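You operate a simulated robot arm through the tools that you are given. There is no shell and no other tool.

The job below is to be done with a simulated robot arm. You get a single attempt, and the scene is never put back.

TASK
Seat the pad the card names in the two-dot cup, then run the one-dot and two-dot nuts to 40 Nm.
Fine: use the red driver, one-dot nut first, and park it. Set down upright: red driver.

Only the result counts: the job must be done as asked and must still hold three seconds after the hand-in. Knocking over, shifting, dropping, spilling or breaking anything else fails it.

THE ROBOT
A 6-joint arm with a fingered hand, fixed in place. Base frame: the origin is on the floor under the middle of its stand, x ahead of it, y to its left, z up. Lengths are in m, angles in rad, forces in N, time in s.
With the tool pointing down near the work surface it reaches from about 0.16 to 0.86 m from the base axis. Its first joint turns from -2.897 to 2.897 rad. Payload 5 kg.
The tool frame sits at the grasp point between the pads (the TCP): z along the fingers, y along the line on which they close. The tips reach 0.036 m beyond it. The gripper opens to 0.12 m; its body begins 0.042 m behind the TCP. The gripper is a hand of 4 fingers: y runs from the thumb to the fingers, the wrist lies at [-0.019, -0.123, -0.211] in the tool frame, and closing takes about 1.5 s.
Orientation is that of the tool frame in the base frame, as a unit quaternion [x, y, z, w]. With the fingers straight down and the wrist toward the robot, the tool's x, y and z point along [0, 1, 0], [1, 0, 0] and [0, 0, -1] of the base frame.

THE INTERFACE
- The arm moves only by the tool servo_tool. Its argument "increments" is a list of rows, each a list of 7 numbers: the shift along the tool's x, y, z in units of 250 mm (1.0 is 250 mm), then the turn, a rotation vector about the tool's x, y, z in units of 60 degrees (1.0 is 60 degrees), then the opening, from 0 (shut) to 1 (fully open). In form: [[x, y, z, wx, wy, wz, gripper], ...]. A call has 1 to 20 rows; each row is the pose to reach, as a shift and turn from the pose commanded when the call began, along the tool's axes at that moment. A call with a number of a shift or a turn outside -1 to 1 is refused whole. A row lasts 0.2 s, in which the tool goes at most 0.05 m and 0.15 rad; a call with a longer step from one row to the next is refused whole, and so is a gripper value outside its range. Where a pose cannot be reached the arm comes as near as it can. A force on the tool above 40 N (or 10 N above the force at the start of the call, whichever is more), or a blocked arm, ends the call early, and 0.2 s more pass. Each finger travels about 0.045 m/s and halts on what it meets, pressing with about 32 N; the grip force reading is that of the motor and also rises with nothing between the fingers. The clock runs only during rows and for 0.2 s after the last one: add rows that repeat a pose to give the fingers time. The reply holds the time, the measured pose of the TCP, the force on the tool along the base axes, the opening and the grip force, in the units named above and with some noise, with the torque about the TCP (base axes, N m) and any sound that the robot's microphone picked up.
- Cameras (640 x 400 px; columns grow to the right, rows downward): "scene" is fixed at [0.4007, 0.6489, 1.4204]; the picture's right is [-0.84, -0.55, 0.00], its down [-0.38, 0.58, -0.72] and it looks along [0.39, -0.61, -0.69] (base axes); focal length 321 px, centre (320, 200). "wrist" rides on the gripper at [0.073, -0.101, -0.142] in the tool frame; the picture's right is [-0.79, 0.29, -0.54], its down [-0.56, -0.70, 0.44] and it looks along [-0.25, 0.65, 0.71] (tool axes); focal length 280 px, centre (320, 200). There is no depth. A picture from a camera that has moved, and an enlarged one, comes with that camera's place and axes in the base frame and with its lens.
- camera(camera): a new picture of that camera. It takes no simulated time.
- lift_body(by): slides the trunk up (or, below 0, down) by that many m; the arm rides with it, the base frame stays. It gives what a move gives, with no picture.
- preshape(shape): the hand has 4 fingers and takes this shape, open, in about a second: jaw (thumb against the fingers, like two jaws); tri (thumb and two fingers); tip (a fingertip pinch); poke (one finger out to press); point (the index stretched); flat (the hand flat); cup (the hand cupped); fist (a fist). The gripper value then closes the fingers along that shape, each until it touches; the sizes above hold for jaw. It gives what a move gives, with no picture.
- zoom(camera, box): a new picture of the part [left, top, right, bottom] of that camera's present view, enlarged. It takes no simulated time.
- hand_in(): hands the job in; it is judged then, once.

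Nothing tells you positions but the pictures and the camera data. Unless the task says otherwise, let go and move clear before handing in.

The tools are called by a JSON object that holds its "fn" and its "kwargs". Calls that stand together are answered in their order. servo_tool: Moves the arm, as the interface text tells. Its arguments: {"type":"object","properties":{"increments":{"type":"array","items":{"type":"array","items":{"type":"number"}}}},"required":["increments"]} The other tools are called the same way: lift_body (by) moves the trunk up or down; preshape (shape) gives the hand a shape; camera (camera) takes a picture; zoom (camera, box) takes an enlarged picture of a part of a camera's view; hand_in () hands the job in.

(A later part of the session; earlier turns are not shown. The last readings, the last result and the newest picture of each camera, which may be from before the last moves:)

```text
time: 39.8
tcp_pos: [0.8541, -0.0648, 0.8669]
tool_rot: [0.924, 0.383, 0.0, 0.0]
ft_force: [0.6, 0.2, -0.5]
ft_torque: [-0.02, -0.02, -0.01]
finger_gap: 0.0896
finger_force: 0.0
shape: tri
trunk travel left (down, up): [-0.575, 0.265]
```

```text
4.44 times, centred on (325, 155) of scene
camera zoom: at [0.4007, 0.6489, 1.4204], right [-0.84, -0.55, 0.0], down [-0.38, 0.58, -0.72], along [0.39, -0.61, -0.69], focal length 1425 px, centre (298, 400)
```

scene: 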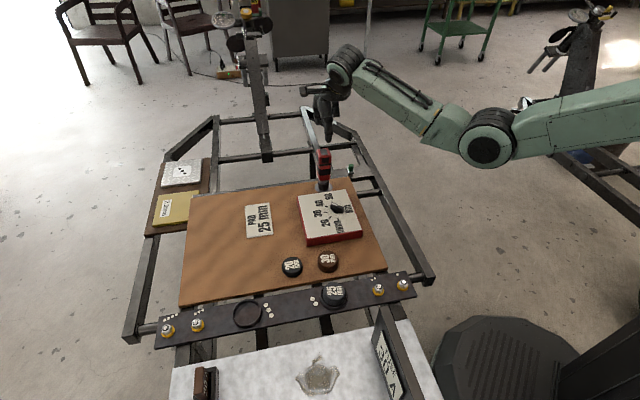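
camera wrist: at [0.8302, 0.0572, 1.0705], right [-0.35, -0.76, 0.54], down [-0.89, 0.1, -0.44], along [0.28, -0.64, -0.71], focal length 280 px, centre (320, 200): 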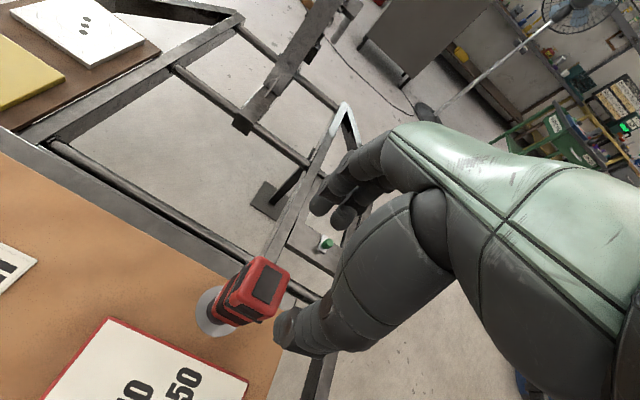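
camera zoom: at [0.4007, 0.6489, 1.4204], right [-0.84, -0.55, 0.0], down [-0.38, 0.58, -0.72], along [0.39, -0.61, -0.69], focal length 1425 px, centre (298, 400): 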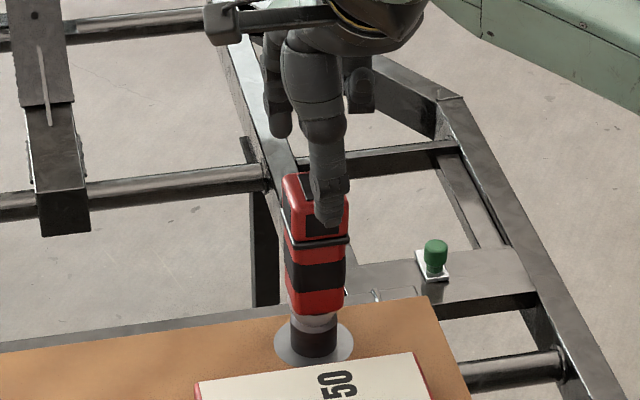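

The driver is centred under the hand to within about 1–2 mm. I descend around the head.

{"fn": "servo_tool", "kwargs": {"increments": [[-0.003, 0, 0.06, 0, 0, 0, 0.75], [-0.005, 0, 0.12, 0, 0, 0, 0.75], [-0.005, 0, 0.18, 0, 0, 0, 0.75], [-0.005, 0, 0.24, 0, 0, 0, 0.75], [-0.005, 0, 0.29, 0, 0, 0, 0.75], [-0.005, 0, 0.325, 0, 0, 0, 0.75], [-0.005, 0, 0.325, 0, 0, 0, 0.75]]}}

{"fn": "zoom", "kwargs": {"camera": "wrist", "box": [200, 140, 380, 340]}}

{"fn": "zoom", "kwargs": {"camera": "scene", "box": [295, 120, 365, 200]}}

```text
time: 41.4
tcp_pos: [0.853, -0.0667, 0.7877]
tool_rot: [0.924, 0.383, 0.0, 0.0]
ft_force: [-0.9, 0.0, 0.0]
ft_torque: [-0.02, 0.01, -0.03]
finger_gap: 0.0898
finger_force: 0.0
shape: tri
trunk travel left (down, up): [-0.575, 0.265]
```

```text
2.00 times, centred on (290, 240) of wrist
camera zoom: at [0.8329, 0.057, 0.9301], right [-0.35, -0.76, 0.54], down [-0.89, 0.1, -0.44], along [0.28, -0.64, -0.71], focal length 561 px, centre (380, 120)
```

zoom: 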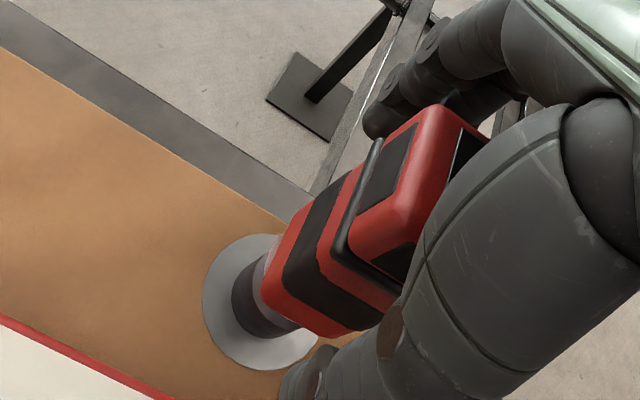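

```text
5.00 times, centred on (330, 160) of scene
camera zoom: at [0.4007, 0.6489, 1.4204], right [-0.84, -0.55, 0.0], down [-0.38, 0.58, -0.72], along [0.39, -0.61, -0.69], focal length 1603 px, centre (270, 400)
```

zoom: 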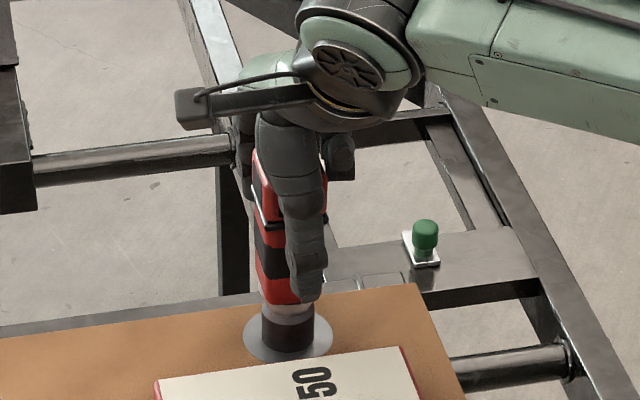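

No contact, with the fingers on both sides of the body. I lower 5 mm more and close on the driver gradually.

{"fn": "servo_tool", "kwargs": {"increments": [[0, 0, 0.01, 0, 0, 0, 0.7], [0, 0, 0.02, 0, 0, 0, 0.62], [0, 0, 0.02, 0, 0, 0, 0.55], [0, 0, 0.02, 0, 0, 0, 0.5], [0, 0, 0.02, 0, 0, 0, 0.45], [0, 0, 0.02, 0, 0, 0, 0.4], [0, 0, 0.02, 0, 0, 0, 0.3], [0, 0, 0.02, 0, 0, 0, 0.2], [0, 0, 0.02, 0, 0, 0, 0], [0, 0, 0.02, 0, 0, 0, 0], [0, 0, 0.02, 0, 0, 0, 0]]}}

{"fn": "zoom", "kwargs": {"camera": "wrist", "box": [200, 140, 380, 340]}}

{"fn": "zoom", "kwargs": {"camera": "scene", "box": [295, 120, 365, 200]}}

```text
time: 43.8
tcp_pos: [0.8534, -0.067, 0.7803]
tool_rot: [0.924, 0.384, 0.0, 0.0]
ft_force: [-0.4, 0.2, 0.2]
ft_torque: [0.03, -0.01, 0.02]
finger_gap: 0.0416
finger_force: 31.7
shape: tri
trunk travel left (down, up): [-0.575, 0.265]
```

```text
2.00 times, centred on (290, 240) of wrist
camera zoom: at [0.833, 0.0576, 0.9235], right [-0.35, -0.76, 0.54], down [-0.89, 0.1, -0.44], along [0.28, -0.64, -0.71], focal length 561 px, centre (380, 120)
```

zoom: 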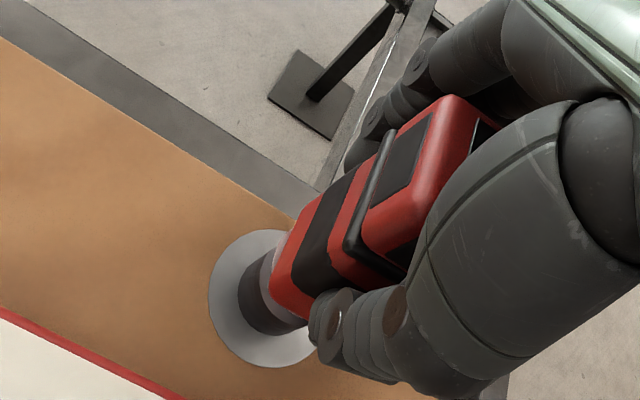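

```text
5.00 times, centred on (330, 160) of scene
camera zoom: at [0.4007, 0.6489, 1.4204], right [-0.84, -0.55, 0.0], down [-0.38, 0.58, -0.72], along [0.39, -0.61, -0.69], focal length 1603 px, centre (270, 400)
```

zoom: 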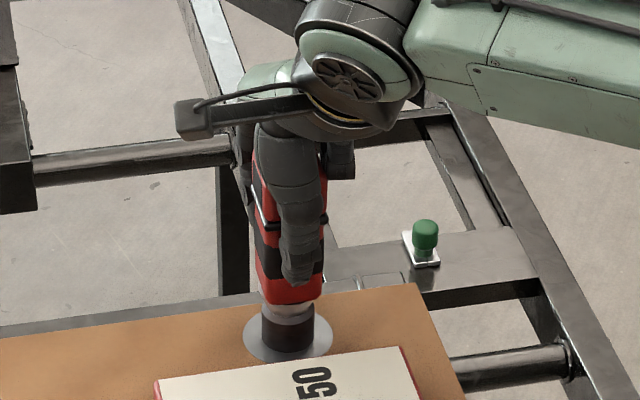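

Driver gripped (gap 42 mm), still upright. I lift it straight up slowly.

{"fn": "servo_tool", "kwargs": {"increments": [[0, 0, -0.03, 0, 0, 0, 0], [0, 0, -0.07, 0, 0, 0, 0], [0, 0, -0.12, 0, 0, 0, 0], [0, 0, -0.18, 0, 0, 0, 0], [0, 0, -0.24, 0, 0, 0, 0], [0, 0, -0.3, 0, 0, 0, 0], [0, 0, -0.36, 0, 0, 0, 0], [0, 0, -0.36, 0, 0, 0, 0]]}}

{"fn": "camera", "kwargs": {"camera": "wrist"}}

{"fn": "zoom", "kwargs": {"camera": "scene", "box": [280, 90, 380, 200]}}

```text
time: 45.6
tcp_pos: [0.8536, -0.0671, 0.8689]
tool_rot: [0.924, 0.383, 0.0, 0.0]
ft_force: [0.7, 0.4, -5.2]
ft_torque: [0.02, -0.02, 0.0]
finger_gap: 0.0413
finger_force: 32.3
shape: tri
trunk travel left (down, up): [-0.575, 0.265]
```

```text
taken
camera wrist: at [0.8337, 0.0568, 1.0119], right [-0.35, -0.76, 0.54], down [-0.89, 0.1, -0.44], along [0.28, -0.64, -0.71], focal length 280 px, centre (320, 200)
```

wrist: 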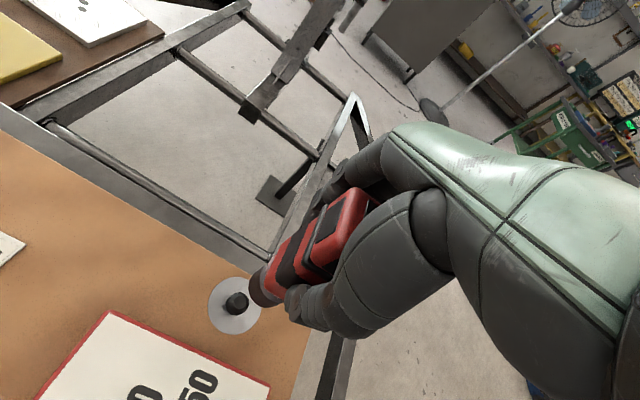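

```text
3.64 times, centred on (330, 145) of scene
camera zoom: at [0.4007, 0.6489, 1.4204], right [-0.84, -0.55, 0.0], down [-0.38, 0.58, -0.72], along [0.39, -0.61, -0.69], focal length 1166 px, centre (284, 400)
```

zoom: 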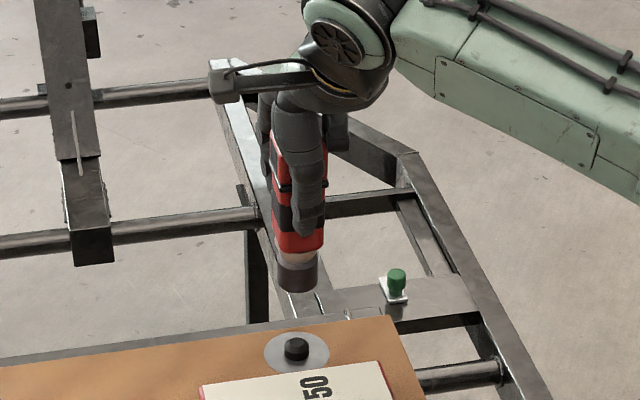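

The driver is lifted, and the dock turns out to be a disc with a black peg that the socket sits over. I look closely at the peg and the socket.

{"fn": "zoom", "kwargs": {"camera": "wrist", "box": [190, 180, 390, 350]}}

{"fn": "zoom", "kwargs": {"camera": "scene", "box": [300, 150, 360, 200]}}

```text
2.35 times, centred on (290, 265) of wrist
camera zoom: at [0.8337, 0.0568, 1.0119], right [-0.35, -0.76, 0.54], down [-0.89, 0.1, -0.44], along [0.28, -0.64, -0.71], focal length 660 px, centre (391, 47)
```

zoom: 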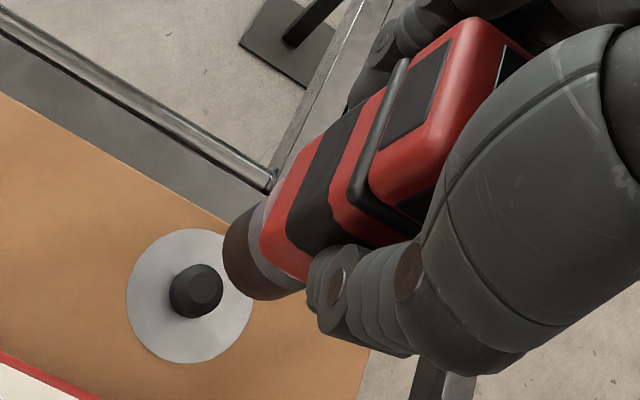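

```text
8.00 times, centred on (330, 175) of scene
camera zoom: at [0.4007, 0.6489, 1.4204], right [-0.84, -0.55, 0.0], down [-0.38, 0.58, -0.72], along [0.39, -0.61, -0.69], focal length 2565 px, centre (240, 400)
```

zoom: 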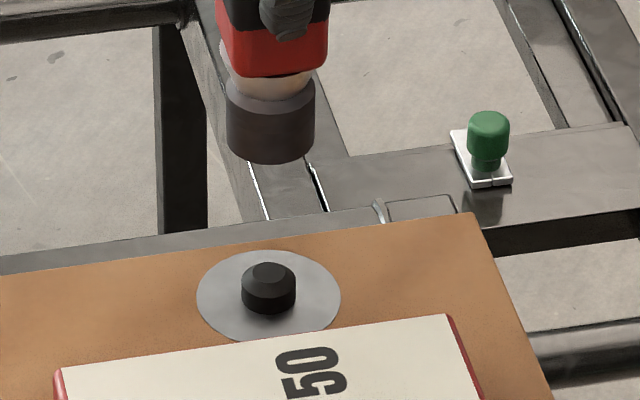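

The driver hangs straight and the dock centre is recorded at pixel ≈(235, 306) in this pose, which I can reuse for image alignment on the nuts. I raise it and carry it toward the nuts at a safe height.

{"fn": "servo_tool", "kwargs": {"increments": [[0, 0, -0.08, 0, 0, 0, 0], [0, 0, -0.18, 0, 0, 0, 0], [-0.02, -0.08, -0.26, 0, 0, 0, 0], [-0.05, -0.18, -0.28, 0, 0, 0, 0], [-0.08, -0.3, -0.28, 0, 0, 0, 0], [-0.12, -0.42, -0.28, 0, 0, 0, 0], [-0.15, -0.54, -0.28, 0, 0, 0, 0], [-0.18, -0.66, -0.28, 0, 0, 0, 0], [-0.21, -0.76, -0.28, 0, 0, 0, 0], [-0.24, -0.85, -0.28, 0, 0, 0, 0], [-0.24, -0.85, -0.28, 0, 0, 0, 0]]}}

{"fn": "camera", "kwargs": {"camera": "wrist"}}

{"fn": "camera", "kwargs": {"camera": "scene"}}

```text
time: 48.0
tcp_pos: [0.6599, 0.0401, 0.9405]
tool_rot: [0.923, 0.384, -0.001, -0.001]
ft_force: [0.5, 0.1, -5.5]
ft_torque: [-0.04, 0.02, 0.0]
finger_gap: 0.0416
finger_force: 31.6
shape: tri
trunk travel left (down, up): [-0.575, 0.265]
```

```text
taken
camera wrist: at [0.6411, 0.1641, 1.0833], right [-0.35, -0.76, 0.54], down [-0.89, 0.1, -0.44], along [0.28, -0.64, -0.71], focal length 280 px, centre (320, 200)
```

wrist: 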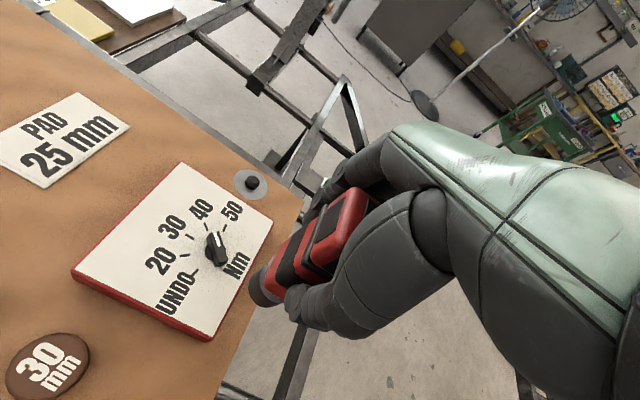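

```text
taken
```

scene: 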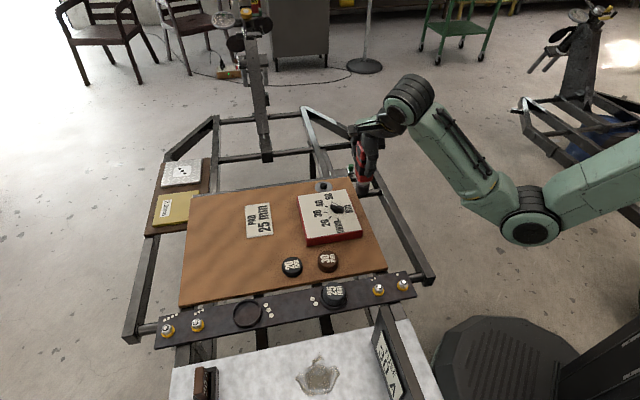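

I continue to above the one-dot nut at the same height.

{"fn": "servo_tool", "kwargs": {"increments": [[-0.03, -0.1, 0, 0, 0, 0, 0], [-0.06, -0.22, 0, 0, 0, 0, 0], [-0.1, -0.34, 0, 0, 0, 0, 0], [-0.13, -0.46, 0, 0, 0, 0, 0], [-0.16, -0.58, 0, 0, 0, 0, 0], [-0.19, -0.69, 0, 0, 0, 0, 0], [-0.22, -0.78, 0, 0, 0, 0, 0], [-0.238, -0.856, 0, 0, 0, 0, 0], [-0.238, -0.856, 0, 0, 0, 0, 0]]}}

{"fn": "camera", "kwargs": {"camera": "wrist"}}

{"fn": "camera", "kwargs": {"camera": "scene"}}

```text
time: 50.0
tcp_pos: [0.503, 0.1323, 0.8842]
tool_rot: [0.923, 0.384, 0.002, 0.001]
ft_force: [-0.1, -0.8, -5.8]
ft_torque: [0.04, 0.02, -0.01]
finger_gap: 0.0411
finger_force: 31.9
shape: tri
out of reach, approached as far as the arm can: row 4, 5, 6, 7, 8, 9
trunk travel left (down, up): [-0.575, 0.265]
```

```text
taken
camera wrist: at [0.4814, 0.2551, 1.0266], right [-0.35, -0.76, 0.54], down [-0.89, 0.1, -0.45], along [0.29, -0.64, -0.71], focal length 280 px, centre (320, 200)
```

wrist: 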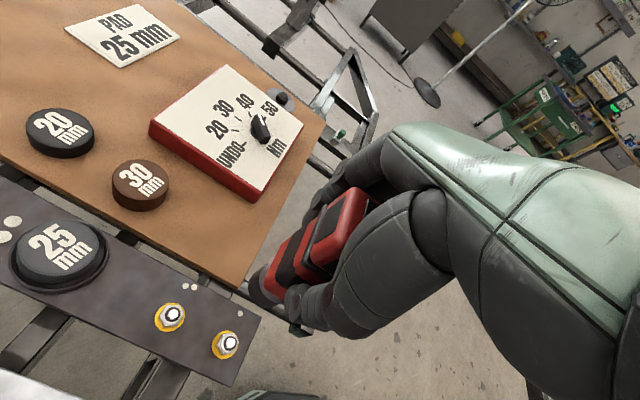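

```text
taken
```

scene: 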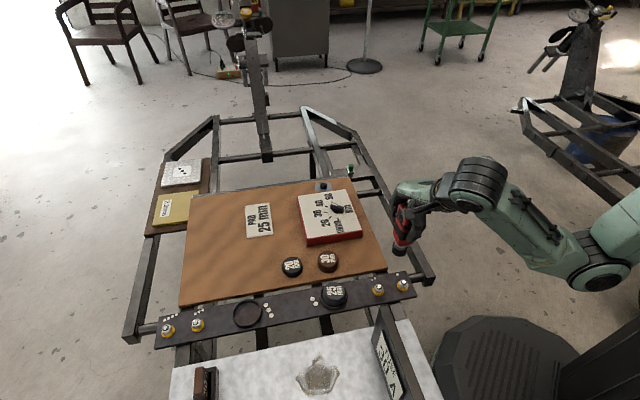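

The arm is near its folded limit at this height. Raising the trunk should give more room for working low and close, so I lift it by 0.10 m.

{"fn": "lift_body", "kwargs": {"by": 0.1}}

{"fn": "camera", "kwargs": {"camera": "wrist"}}

```text
time: 51.3
tcp_pos: [0.5023, 0.1319, 0.984]
tool_rot: [0.923, 0.384, 0.001, 0.001]
ft_force: [-0.1, 0.9, -6.3]
ft_torque: [-0.01, 0.02, -0.04]
finger_gap: 0.0412
finger_force: 32.0
shape: tri
trunk travel left (down, up): [-0.675, 0.165]
```

```text
taken
camera wrist: at [0.4814, 0.2553, 1.1267], right [-0.35, -0.76, 0.54], down [-0.89, 0.1, -0.45], along [0.29, -0.64, -0.71], focal length 280 px, centre (320, 200)
```

wrist: 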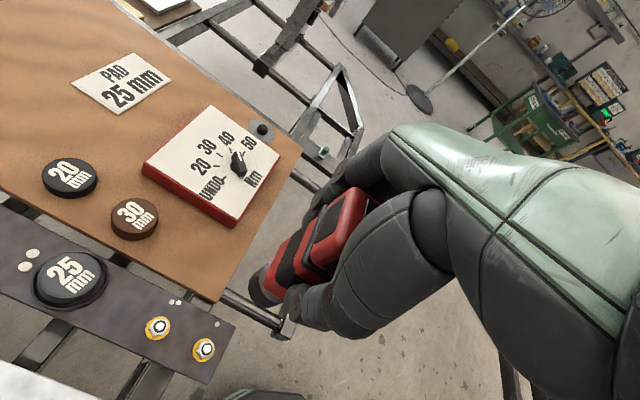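

Now I lower straight down to about z=0.87 and check that the pose follows.

{"fn": "servo_tool", "kwargs": {"increments": [[0, 0, 0.1, 0, 0, 0, 0], [0, 0, 0.2, 0, 0, 0, 0], [0, 0, 0.3, 0, 0, 0, 0], [0, 0, 0.4, 0, 0, 0, 0], [0, 0, 0.44, 0, 0, 0, 0], [0, 0, 0.44, 0, 0, 0, 0]]}}

{"fn": "camera", "kwargs": {"camera": "wrist"}}

```text
time: 52.7
tcp_pos: [0.5028, 0.1301, 0.8753]
tool_rot: [0.924, 0.383, 0.002, 0.0]
ft_force: [1.1, -0.1, -5.9]
ft_torque: [0.03, -0.03, 0.01]
finger_gap: 0.041
finger_force: 32.2
shape: tri
trunk travel left (down, up): [-0.675, 0.165]
```

```text
taken
camera wrist: at [0.4815, 0.2543, 1.0177], right [-0.35, -0.76, 0.54], down [-0.89, 0.1, -0.45], along [0.29, -0.64, -0.71], focal length 280 px, centre (320, 200)
```

wrist: 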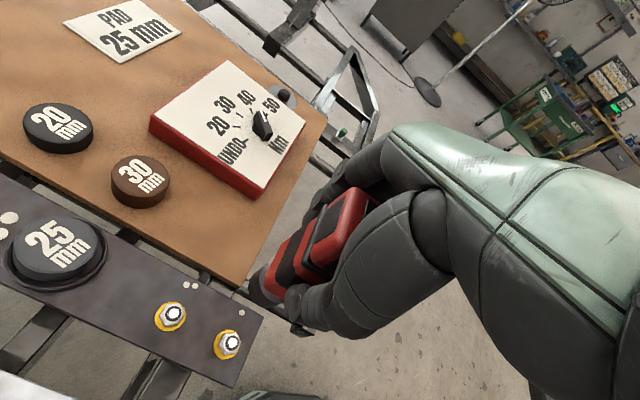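

{"fn": "zoom", "kwargs": {"camera": "wrist", "box": [140, 270, 300, 380]}}

{"fn": "zoom", "kwargs": {"camera": "scene", "box": [350, 190, 450, 320]}}

```text
3.64 times, centred on (220, 325) of wrist
camera zoom: at [0.4815, 0.2543, 1.0177], right [-0.35, -0.76, 0.54], down [-0.89, 0.1, -0.45], along [0.29, -0.64, -0.71], focal length 1020 px, centre (684, -254)
```

zoom: 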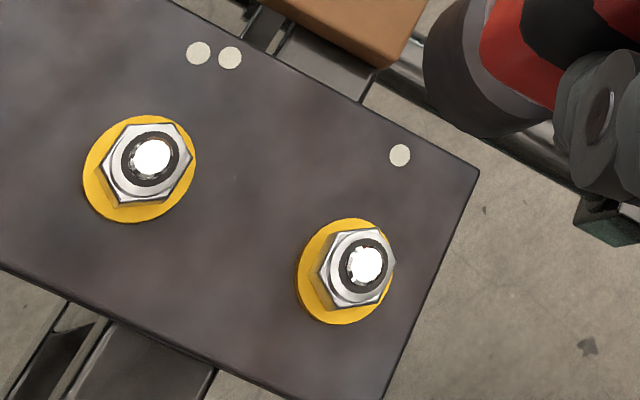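

```text
3.08 times, centred on (400, 255) of scene
camera zoom: at [0.4007, 0.6489, 1.4204], right [-0.84, -0.55, 0.0], down [-0.38, 0.58, -0.72], along [0.39, -0.61, -0.69], focal length 986 px, centre (74, 31)
```

zoom: 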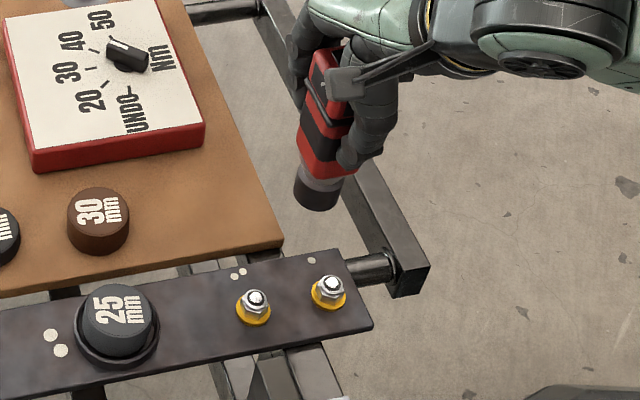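

{"fn": "zoom", "kwargs": {"camera": "scene", "box": [370, 195, 430, 265]}}

{"fn": "zoom", "kwargs": {"camera": "wrist", "box": [230, 170, 390, 340]}}

```text
5.71 times, centred on (400, 230) of scene
camera zoom: at [0.4007, 0.6489, 1.4204], right [-0.84, -0.55, 0.0], down [-0.38, 0.58, -0.72], along [0.39, -0.61, -0.69], focal length 1832 px, centre (-137, 29)
```

zoom: 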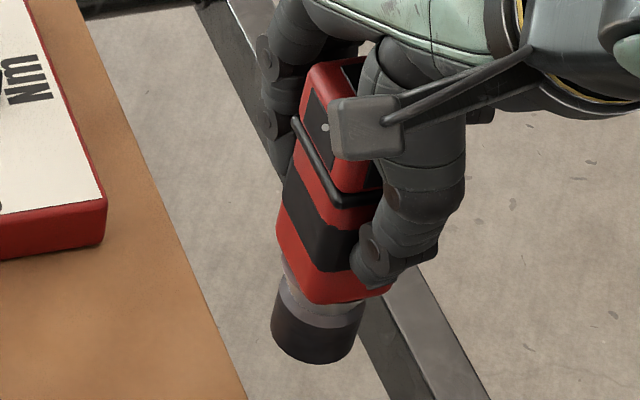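

```text
2.35 times, centred on (310, 255) of wrist
camera zoom: at [0.4815, 0.2543, 1.0177], right [-0.35, -0.76, 0.54], down [-0.89, 0.1, -0.45], along [0.29, -0.64, -0.71], focal length 660 px, centre (344, 71)
```

zoom: 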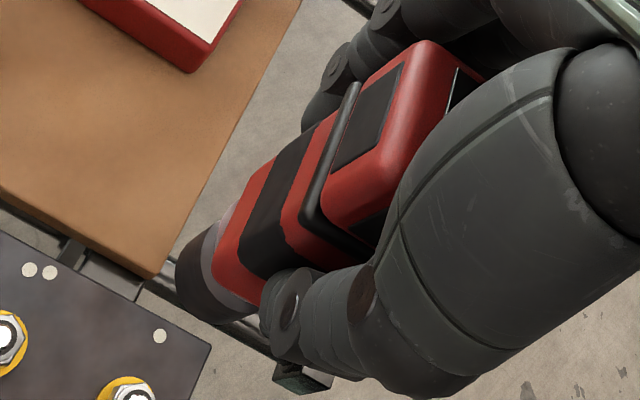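

The driver hangs vertically. From this view the one-dot nut needs a shift of about (−13, −38) mm in tool x, y, so I move over it at this height.

{"fn": "servo_tool", "kwargs": {"increments": [[-0.018, -0.05, 0, 0, 0, 0, 0], [-0.036, -0.1, 0, 0, 0, 0, 0], [-0.053, -0.151, 0, 0, 0, 0, 0], [-0.053, -0.151, 0, 0, 0, 0, 0], [-0.053, -0.151, 0, 0, 0, 0, 0]]}}

{"fn": "camera", "kwargs": {"camera": "wrist"}}

{"fn": "zoom", "kwargs": {"camera": "scene", "box": [350, 210, 450, 310]}}

```text
time: 53.9
tcp_pos: [0.4652, 0.1512, 0.8729]
tool_rot: [0.923, 0.384, 0.003, 0.001]
ft_force: [0.0, 0.3, -5.1]
ft_torque: [0.0, 0.01, -0.02]
finger_gap: 0.0413
finger_force: 31.8
shape: tri
trunk travel left (down, up): [-0.675, 0.165]
```

```text
taken
camera wrist: at [0.4457, 0.2737, 1.0158], right [-0.35, -0.76, 0.54], down [-0.89, 0.1, -0.45], along [0.29, -0.64, -0.71], focal length 280 px, centre (320, 200)
```

wrist: 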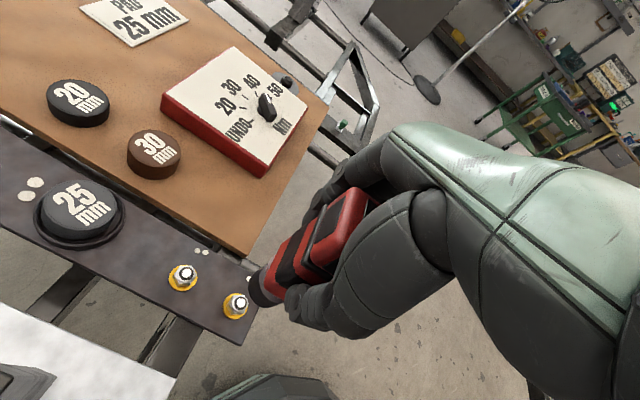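

```text
4.00 times, centred on (400, 260) of scene
camera zoom: at [0.4007, 0.6489, 1.4204], right [-0.84, -0.55, 0.0], down [-0.38, 0.58, -0.72], along [0.39, -0.61, -0.69], focal length 1282 px, centre (0, -40)
```

zoom: 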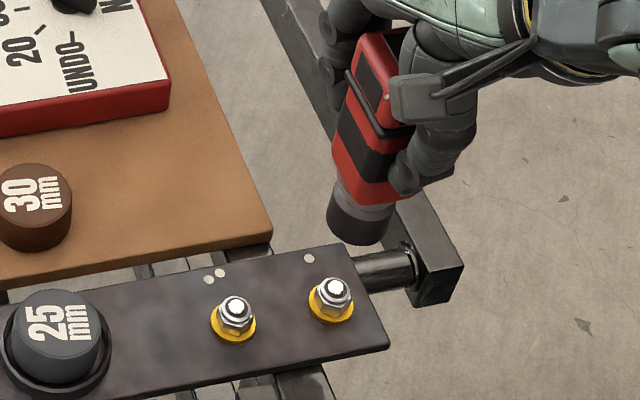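

There is a small tilt of about 0.36° left over from the clipped pose. I correct it, then re-measure.

{"fn": "servo_tool", "kwargs": {"increments": [[0, 0, 0, 0.0039, -0.0046, 0, 0], [0, 0, 0, 0.0039, -0.0046, 0, 0], [0, 0, 0, 0.0039, -0.0046, 0, 0]]}}

{"fn": "zoom", "kwargs": {"camera": "wrist", "box": [150, 230, 310, 340]}}

```text
time: 54.7
tcp_pos: [0.4663, 0.1493, 0.8741]
tool_rot: [0.923, 0.384, -0.002, 0.0]
ft_force: [0.5, 0.3, -6.7]
ft_torque: [-0.02, -0.04, 0.05]
finger_gap: 0.0413
finger_force: 31.9
shape: tri
trunk travel left (down, up): [-0.675, 0.165]
```

```text
3.64 times, centred on (230, 285) of wrist
camera zoom: at [0.4463, 0.2731, 1.0154], right [-0.35, -0.76, 0.54], down [-0.89, 0.1, -0.44], along [0.28, -0.64, -0.71], focal length 1020 px, centre (647, -109)
```

zoom: 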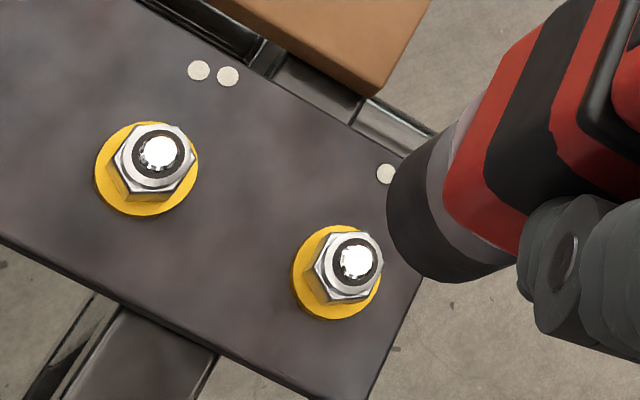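

The nut sits exactly where the dock disc appeared, so the driver axis lines up with the one-dot nut within about 1 mm, and the scene view agrees. I lower most of the way.

{"fn": "servo_tool", "kwargs": {"increments": [[0, 0, 0.05, 0, 0, 0, 0], [0, 0, 0.1, 0, 0, 0, 0], [0, 0, 0.15, 0, 0, 0, 0], [0, 0, 0.2, 0, 0, 0, 0], [0, 0, 0.23, 0, 0, 0, 0], [0, 0, 0.23, 0, 0, 0, 0]]}}

{"fn": "camera", "kwargs": {"camera": "wrist"}}

{"fn": "zoom", "kwargs": {"camera": "scene", "box": [365, 240, 435, 310]}}

{"fn": "zoom", "kwargs": {"camera": "wrist", "box": [190, 220, 310, 330]}}

```text
time: 56.1
tcp_pos: [0.4665, 0.1483, 0.8156]
tool_rot: [0.923, 0.384, -0.001, -0.001]
ft_force: [-0.8, -0.1, -5.4]
ft_torque: [-0.01, 0.02, -0.01]
finger_gap: 0.0412
finger_force: 31.7
shape: tri
trunk travel left (down, up): [-0.675, 0.165]
```

```text
taken
camera wrist: at [0.4448, 0.2731, 0.9582], right [-0.35, -0.76, 0.54], down [-0.89, 0.1, -0.44], along [0.28, -0.64, -0.71], focal length 280 px, centre (320, 200)
```

wrist: 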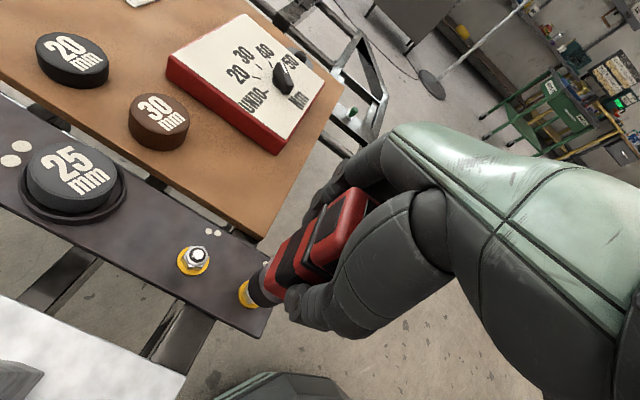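

```text
5.71 times, centred on (400, 275) of scene
camera zoom: at [0.4007, 0.6489, 1.4204], right [-0.84, -0.55, 0.0], down [-0.38, 0.58, -0.72], along [0.39, -0.61, -0.69], focal length 1832 px, centre (-137, -229)
```

zoom: 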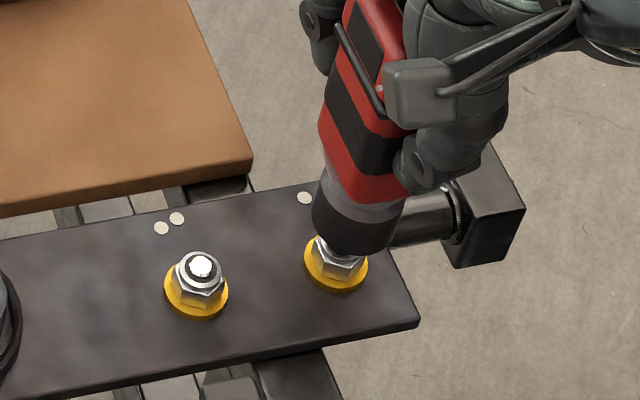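

```text
3.64 times, centred on (250, 275) of wrist
camera zoom: at [0.4448, 0.2731, 0.9582], right [-0.35, -0.76, 0.54], down [-0.89, 0.1, -0.44], along [0.28, -0.64, -0.71], focal length 1020 px, centre (574, -73)
```

zoom: 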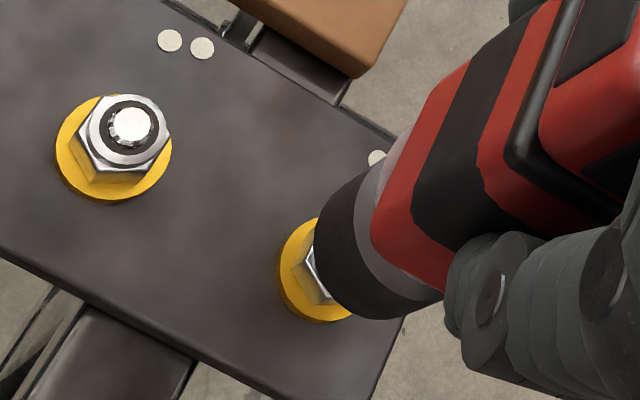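

The arm drifted about 1.5–2 mm in −x during the descent. I correct this and re-check before engaging.

{"fn": "servo_tool", "kwargs": {"increments": [[0.004, 0.0085, 0, 0, 0, 0, 0], [0.004, 0.0085, 0, 0, 0, 0, 0], [0.004, 0.0085, 0, 0, 0, 0, 0]]}}

{"fn": "zoom", "kwargs": {"camera": "wrist", "box": [190, 220, 310, 330]}}

{"fn": "zoom", "kwargs": {"camera": "scene", "box": [380, 255, 420, 300]}}

```text
time: 56.9
tcp_pos: [0.4677, 0.1488, 0.8167]
tool_rot: [0.923, 0.384, -0.002, -0.001]
ft_force: [-0.6, -0.1, -6.4]
ft_torque: [0.04, 0.03, 0.01]
finger_gap: 0.0413
finger_force: 32.3
shape: tri
trunk travel left (down, up): [-0.675, 0.165]
```

```text
3.64 times, centred on (250, 275) of wrist
camera zoom: at [0.4475, 0.2725, 0.959], right [-0.35, -0.76, 0.54], down [-0.89, 0.1, -0.44], along [0.28, -0.64, -0.71], focal length 1020 px, centre (574, -73)
```

zoom: 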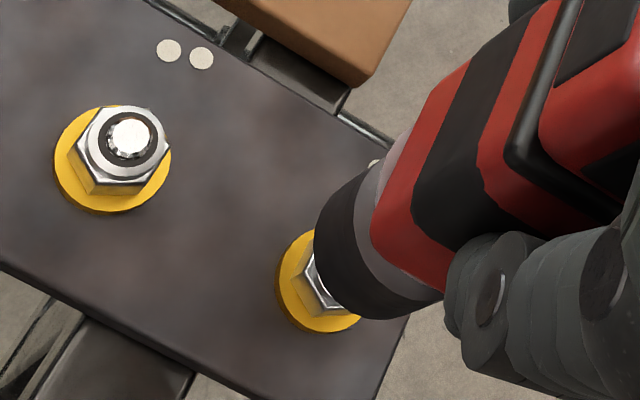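

```text
8.89 times, centred on (400, 278) of scene
camera zoom: at [0.4007, 0.6489, 1.4204], right [-0.84, -0.55, 0.0], down [-0.38, 0.58, -0.72], along [0.39, -0.61, -0.69], focal length 2850 px, centre (-391, -489)
```

zoom: 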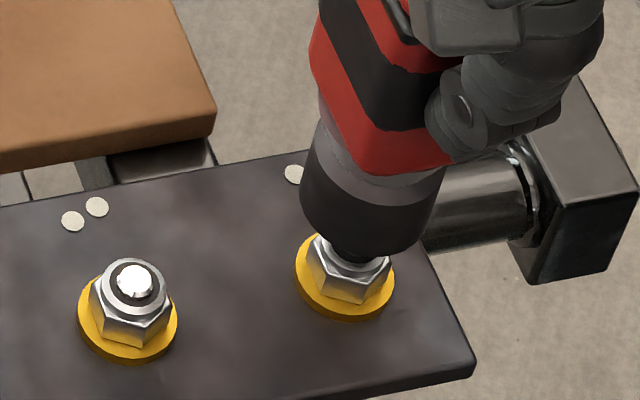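

Both views now average out to within about 1 mm. I continue down slowly while watching the force.

{"fn": "servo_tool", "kwargs": {"increments": [[0, 0, 0.02, 0, 0, 0, 0], [0, 0, 0.04, 0, 0, 0, 0], [0, 0, 0.055, 0, 0, 0, 0], [0, 0, 0.055, 0, 0, 0, 0]]}}

{"fn": "zoom", "kwargs": {"camera": "wrist", "box": [190, 220, 310, 330]}}

{"fn": "zoom", "kwargs": {"camera": "scene", "box": [380, 255, 420, 300]}}

```text
time: 57.9
tcp_pos: [0.4679, 0.1484, 0.8026]
tool_rot: [0.923, 0.384, -0.001, -0.001]
ft_force: [0.0, -0.1, -5.7]
ft_torque: [-0.01, 0.01, 0.02]
finger_gap: 0.0412
finger_force: 31.7
shape: tri
trunk travel left (down, up): [-0.675, 0.165]
```

```text
3.64 times, centred on (250, 275) of wrist
camera zoom: at [0.4483, 0.2729, 0.9448], right [-0.35, -0.76, 0.54], down [-0.89, 0.1, -0.44], along [0.28, -0.64, -0.71], focal length 1020 px, centre (574, -73)
```

zoom: 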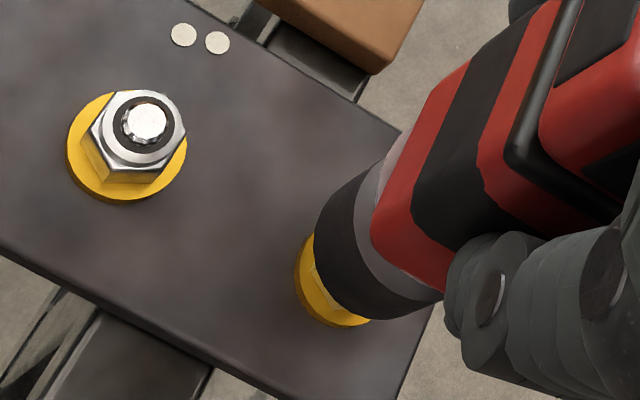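

```text
8.89 times, centred on (400, 278) of scene
camera zoom: at [0.4007, 0.6489, 1.4204], right [-0.84, -0.55, 0.0], down [-0.38, 0.58, -0.72], along [0.39, -0.61, -0.69], focal length 2850 px, centre (-391, -489)
```

zoom: 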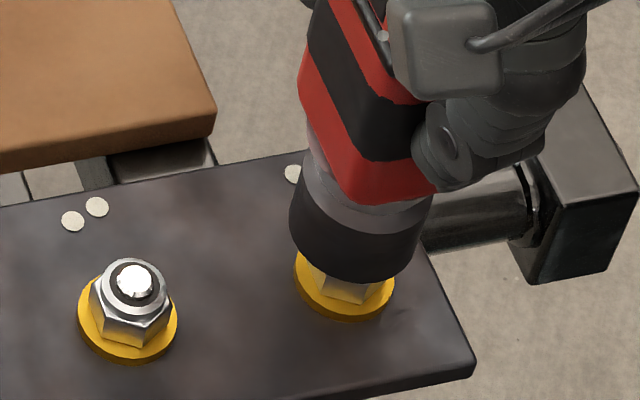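

Still no contact, with the socket bottom around nut-top height. I apply a 1.5 mm correction and continue down in small steps.

{"fn": "servo_tool", "kwargs": {"increments": [[-0.0042, -0.0042, 0, 0, 0, 0, 0], [-0.0042, -0.0042, 0.008, 0, 0, 0, 0], [-0.0042, -0.0042, 0.016, 0, 0, 0, 0], [-0.0042, -0.0042, 0.024, 0, 0, 0, 0], [-0.0042, -0.0042, 0.032, 0, 0, 0, 0], [-0.0042, -0.0042, 0.032, 0, 0, 0, 0]]}}

{"fn": "zoom", "kwargs": {"camera": "wrist", "box": [190, 220, 310, 330]}}

{"fn": "zoom", "kwargs": {"camera": "scene", "box": [380, 255, 420, 300]}}

```text
time: 59.3
tcp_pos: [0.4684, 0.148, 0.7951]
tool_rot: [0.923, 0.384, -0.001, 0.0]
ft_force: [0.1, 0.1, -5.4]
ft_torque: [-0.02, -0.01, -0.02]
finger_gap: 0.0414
finger_force: 31.8
shape: tri
trunk travel left (down, up): [-0.675, 0.165]
```

```text
3.64 times, centred on (250, 275) of wrist
camera zoom: at [0.4473, 0.2718, 0.9378], right [-0.35, -0.76, 0.54], down [-0.89, 0.1, -0.44], along [0.28, -0.64, -0.71], focal length 1020 px, centre (574, -73)
```

zoom: 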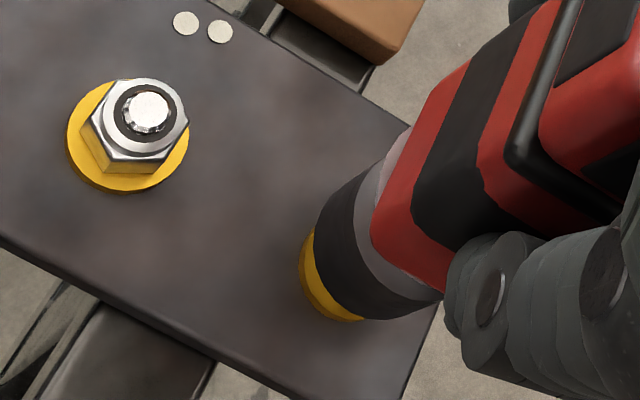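

```text
8.89 times, centred on (400, 278) of scene
camera zoom: at [0.4007, 0.6489, 1.4204], right [-0.84, -0.55, 0.0], down [-0.38, 0.58, -0.72], along [0.39, -0.61, -0.69], focal length 2850 px, centre (-391, -489)
```

zoom: 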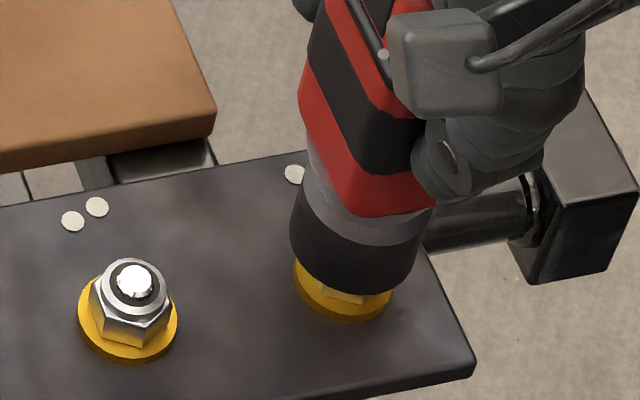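

Still free. I apply a ~1 mm correction and keep lowering.

{"fn": "servo_tool", "kwargs": {"increments": [[0, -0.005, 0, 0, 0, 0, 0], [0, -0.005, 0.006, 0, 0, 0, 0], [0, -0.005, 0.012, 0, 0, 0, 0], [0, -0.005, 0.018, 0, 0, 0, 0], [0, -0.005, 0.024, 0, 0, 0, 0], [0, -0.005, 0.024, 0, 0, 0, 0]]}}

{"fn": "zoom", "kwargs": {"camera": "wrist", "box": [190, 220, 310, 330]}}

{"fn": "zoom", "kwargs": {"camera": "scene", "box": [380, 255, 420, 300]}}

```text
time: 60.7
tcp_pos: [0.4662, 0.1475, 0.7896]
tool_rot: [0.923, 0.384, -0.001, 0.0]
ft_force: [-0.2, 0.3, -6.1]
ft_torque: [-0.01, 0.01, 0.01]
finger_gap: 0.041
finger_force: 31.7
shape: tri
trunk travel left (down, up): [-0.675, 0.165]
```

```text
3.64 times, centred on (250, 275) of wrist
camera zoom: at [0.4464, 0.2722, 0.9317], right [-0.35, -0.76, 0.54], down [-0.89, 0.1, -0.44], along [0.28, -0.64, -0.71], focal length 1020 px, centre (574, -73)
```

zoom: 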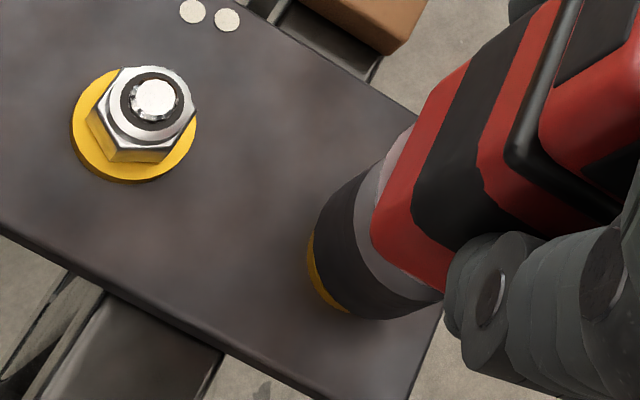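

```text
8.89 times, centred on (400, 278) of scene
camera zoom: at [0.4007, 0.6489, 1.4204], right [-0.84, -0.55, 0.0], down [-0.38, 0.58, -0.72], along [0.39, -0.61, -0.69], focal length 2850 px, centre (-391, -489)
```

zoom: 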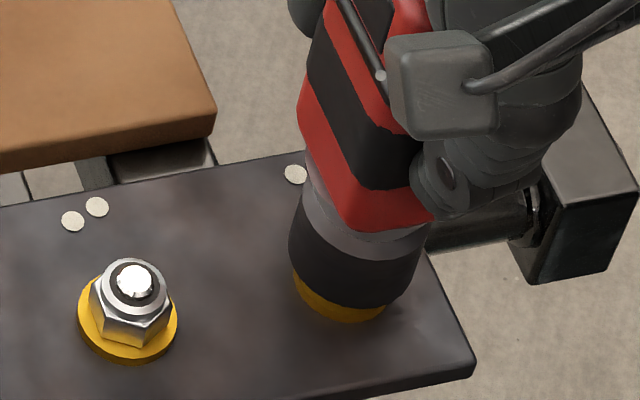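

The socket is over the hex with no contact force. I press down the remaining millimetres to seat it on the nut.

{"fn": "servo_tool", "kwargs": {"increments": [[0, 0, 0.006, 0, 0, 0, 0], [0, 0, 0.012, 0, 0, 0, 0], [0, 0, 0.018, 0, 0, 0, 0], [0, 0, 0.024, 0, 0, 0, 0], [0, 0, 0.028, 0, 0, 0, 0], [0, 0, 0.032, 0, 0, 0, 0], [0, 0, 0.032, 0, 0, 0, 0]]}}

{"fn": "zoom", "kwargs": {"camera": "wrist", "box": [190, 170, 390, 340]}}

{"fn": "zoom", "kwargs": {"camera": "scene", "box": [370, 230, 430, 300]}}

```text
time: 62.3
tcp_pos: [0.4656, 0.1472, 0.7808]
tool_rot: [0.924, 0.383, 0.001, -0.001]
ft_force: [0.6, -0.4, -0.7]
ft_torque: [0.0, -0.06, -0.03]
finger_gap: 0.0415
finger_force: 32.2
shape: tri
trunk travel left (down, up): [-0.675, 0.165]
```

```text
2.35 times, centred on (290, 255) of wrist
camera zoom: at [0.4453, 0.2719, 0.9237], right [-0.35, -0.76, 0.54], down [-0.89, 0.1, -0.44], along [0.29, -0.64, -0.71], focal length 660 px, centre (391, 71)
```

zoom: 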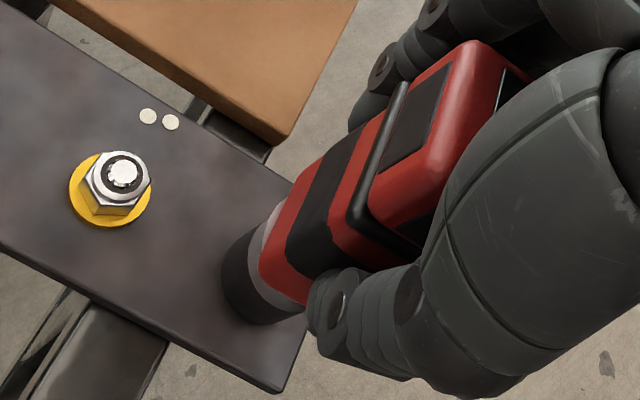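

```text
5.71 times, centred on (400, 265) of scene
camera zoom: at [0.4007, 0.6489, 1.4204], right [-0.84, -0.55, 0.0], down [-0.38, 0.58, -0.72], along [0.39, -0.61, -0.69], focal length 1832 px, centre (-137, -171)
```

zoom: 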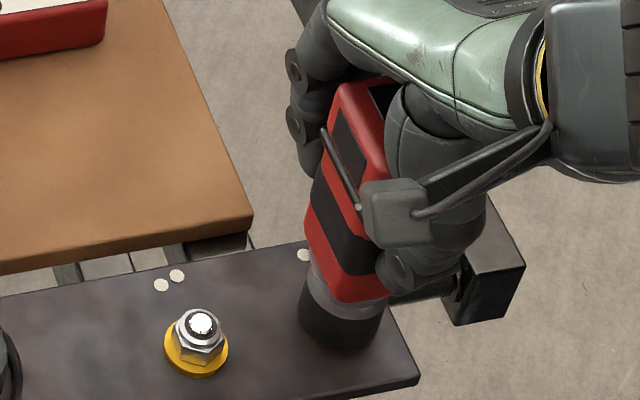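

The socket has reached bottom (the weight reading dropped by 5 N). I press further to see whether the driver is push-to-start.

{"fn": "servo_tool", "kwargs": {"increments": [[0, 0, 0.004, 0, 0, 0, 0], [0, 0, 0.008, 0, 0, 0, 0], [0, 0, 0.012, 0, 0, 0, 0], [0, 0, 0.016, 0, 0, 0, 0], [0, 0, 0.016, 0, 0, 0, 0], [0, 0, 0.016, 0, 0, 0, 0]]}}

{"fn": "zoom", "kwargs": {"camera": "scene", "box": [370, 230, 430, 300]}}

```text
time: 63.7
tcp_pos: [0.466, 0.1476, 0.7785]
tool_rot: [0.923, 0.384, 0.0, 0.001]
ft_force: [-0.1, 1.3, 8.0]
ft_torque: [0.01, 0.01, 0.01]
finger_gap: 0.0411
finger_force: 32.3
shape: tri
trunk travel left (down, up): [-0.675, 0.165]
```

```text
5.71 times, centred on (400, 265) of scene
camera zoom: at [0.4007, 0.6489, 1.4204], right [-0.84, -0.55, 0.0], down [-0.38, 0.58, -0.72], along [0.39, -0.61, -0.69], focal length 1832 px, centre (-137, -171)
```

zoom: 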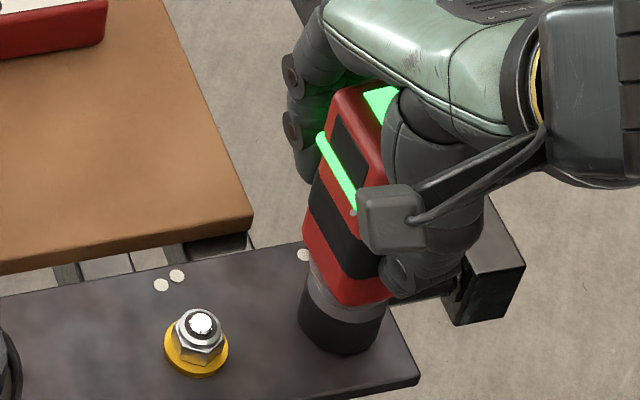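

The driver's ring and top lamp now glow green, so pressing it does something. I hold this press and watch for a change or a sound.

{"fn": "servo_tool", "kwargs": {"increments": [[0, 0, 0, 0, 0, 0, 0], [0, 0, 0, 0, 0, 0, 0], [0, 0, 0, 0, 0, 0, 0], [0, 0, 0, 0, 0, 0, 0], [0, 0, 0, 0, 0, 0, 0]]}}

{"fn": "zoom", "kwargs": {"camera": "scene", "box": [370, 230, 430, 300]}}

{"fn": "zoom", "kwargs": {"camera": "wrist", "box": [190, 170, 390, 340]}}

```text
time: 64.9
tcp_pos: [0.4659, 0.1485, 0.7775]
tool_rot: [0.923, 0.384, -0.001, 0.0]
ft_force: [0.1, 0.6, 8.1]
ft_torque: [0.04, -0.04, 0.04]
finger_gap: 0.0412
finger_force: 32.7
shape: tri
trunk travel left (down, up): [-0.675, 0.165]
```

```text
5.71 times, centred on (400, 265) of scene
camera zoom: at [0.4007, 0.6489, 1.4204], right [-0.84, -0.55, 0.0], down [-0.38, 0.58, -0.72], along [0.39, -0.61, -0.69], focal length 1832 px, centre (-137, -171)
```

zoom: 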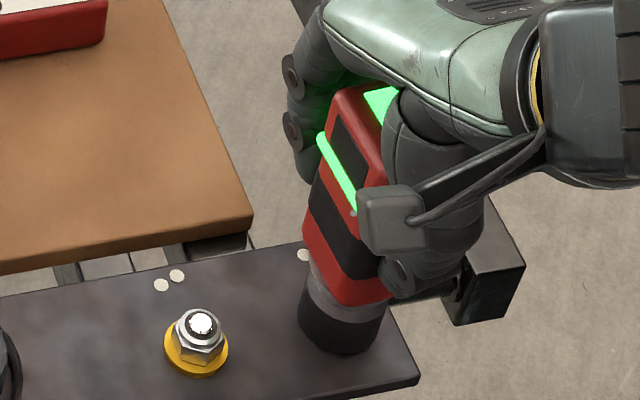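

```text
2.35 times, centred on (290, 255) of wrist
camera zoom: at [0.446, 0.2723, 0.92], right [-0.35, -0.76, 0.54], down [-0.89, 0.1, -0.44], along [0.29, -0.64, -0.71], focal length 660 px, centre (391, 71)
```

zoom: 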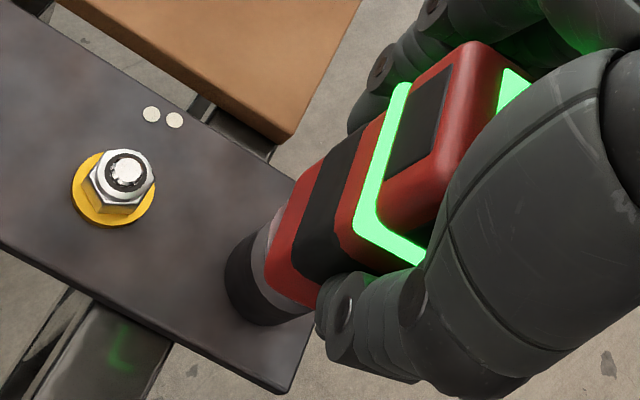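

The lamp stays green and the readings are steady. I hold a bit longer to make sure the run-down finishes.

{"fn": "servo_tool", "kwargs": {"increments": [[0, 0, 0, 0, 0, 0, 0], [0, 0, 0, 0, 0, 0, 0], [0, 0, 0, 0, 0, 0, 0], [0, 0, 0, 0, 0, 0, 0], [0, 0, 0, 0, 0, 0, 0], [0, 0, 0, 0, 0, 0, 0], [0, 0, 0, 0, 0, 0, 0], [0, 0, 0, 0, 0, 0, 0], [0, 0, 0, 0, 0, 0, 0], [0, 0, 0, 0, 0, 0, 0]]}}

{"fn": "zoom", "kwargs": {"camera": "scene", "box": [370, 230, 430, 300]}}

{"fn": "camera", "kwargs": {"camera": "scene"}}

```text
time: 67.1
tcp_pos: [0.4669, 0.1485, 0.7775]
tool_rot: [0.924, 0.384, 0.0, 0.0]
ft_force: [-0.3, 0.6, 7.6]
ft_torque: [-0.04, -0.02, 0.04]
finger_gap: 0.041
finger_force: 31.4
shape: tri
trunk travel left (down, up): [-0.675, 0.165]
```

```text
5.71 times, centred on (400, 265) of scene
camera zoom: at [0.4007, 0.6489, 1.4204], right [-0.84, -0.55, 0.0], down [-0.38, 0.58, -0.72], along [0.39, -0.61, -0.69], focal length 1832 px, centre (-137, -171)
```

zoom: 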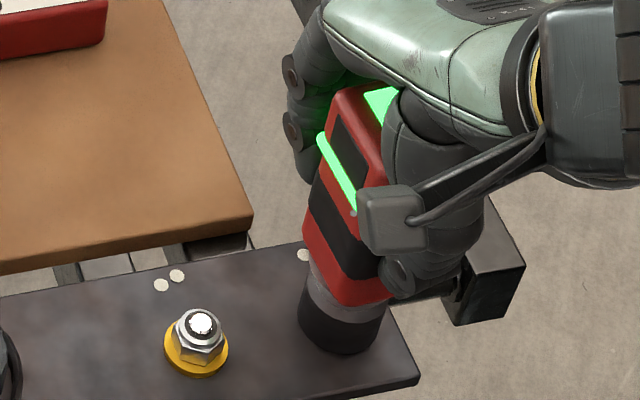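

```text
taken
```

scene: 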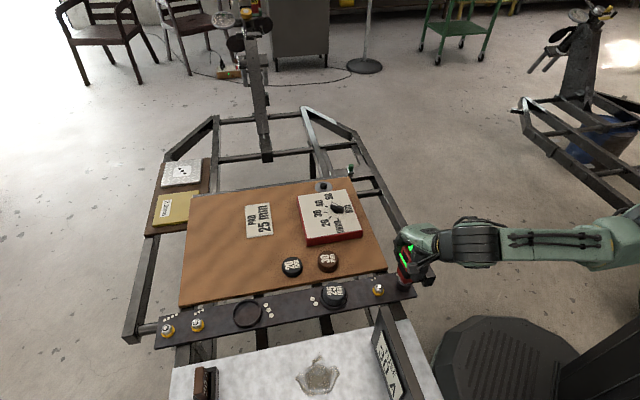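

The state is stable. I lift off the nut and look at both the lamp and the nut.

{"fn": "servo_tool", "kwargs": {"increments": [[0, 0, -0.02, 0, 0, 0, 0], [0, 0, -0.05, 0, 0, 0, 0], [0, 0, -0.09, 0, 0, 0, 0], [0, 0, -0.14, 0, 0, 0, 0], [0, 0, -0.2, 0, 0, 0, 0], [0, 0, -0.26, 0, 0, 0, 0], [0, 0, -0.26, 0, 0, 0, 0]]}}

{"fn": "zoom", "kwargs": {"camera": "scene", "box": [360, 220, 430, 305]}}

{"fn": "zoom", "kwargs": {"camera": "wrist", "box": [160, 170, 390, 340]}}

```text
time: 68.7
tcp_pos: [0.466, 0.1471, 0.8432]
tool_rot: [0.923, 0.385, -0.001, 0.0]
ft_force: [0.3, -0.8, -5.0]
ft_torque: [0.0, 0.02, 0.0]
finger_gap: 0.0409
finger_force: 31.7
shape: tri
trunk travel left (down, up): [-0.675, 0.165]
```

```text
4.71 times, centred on (395, 262) of scene
camera zoom: at [0.4007, 0.6489, 1.4204], right [-0.84, -0.55, 0.0], down [-0.38, 0.58, -0.72], along [0.39, -0.61, -0.69], focal length 1509 px, centre (-33, -94)
```

zoom: 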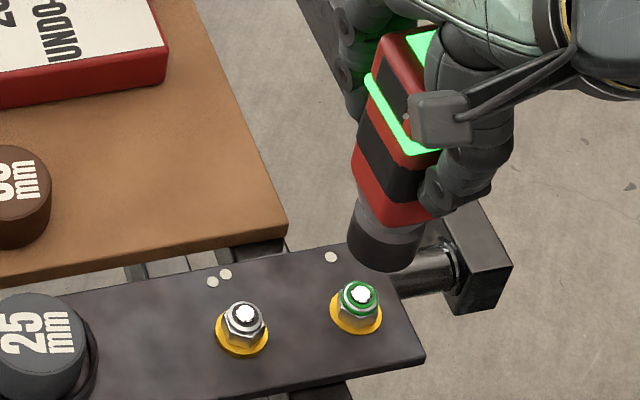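

```text
2.35 times, centred on (275, 255) of wrist
camera zoom: at [0.4461, 0.2708, 0.9849], right [-0.35, -0.76, 0.54], down [-0.89, 0.1, -0.44], along [0.28, -0.64, -0.71], focal length 660 px, centre (426, 71)
```

zoom: 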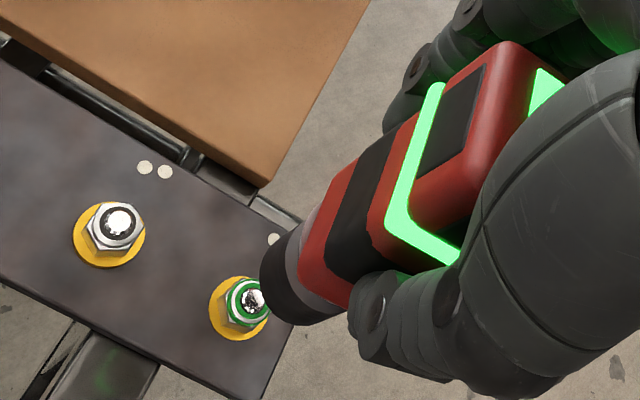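

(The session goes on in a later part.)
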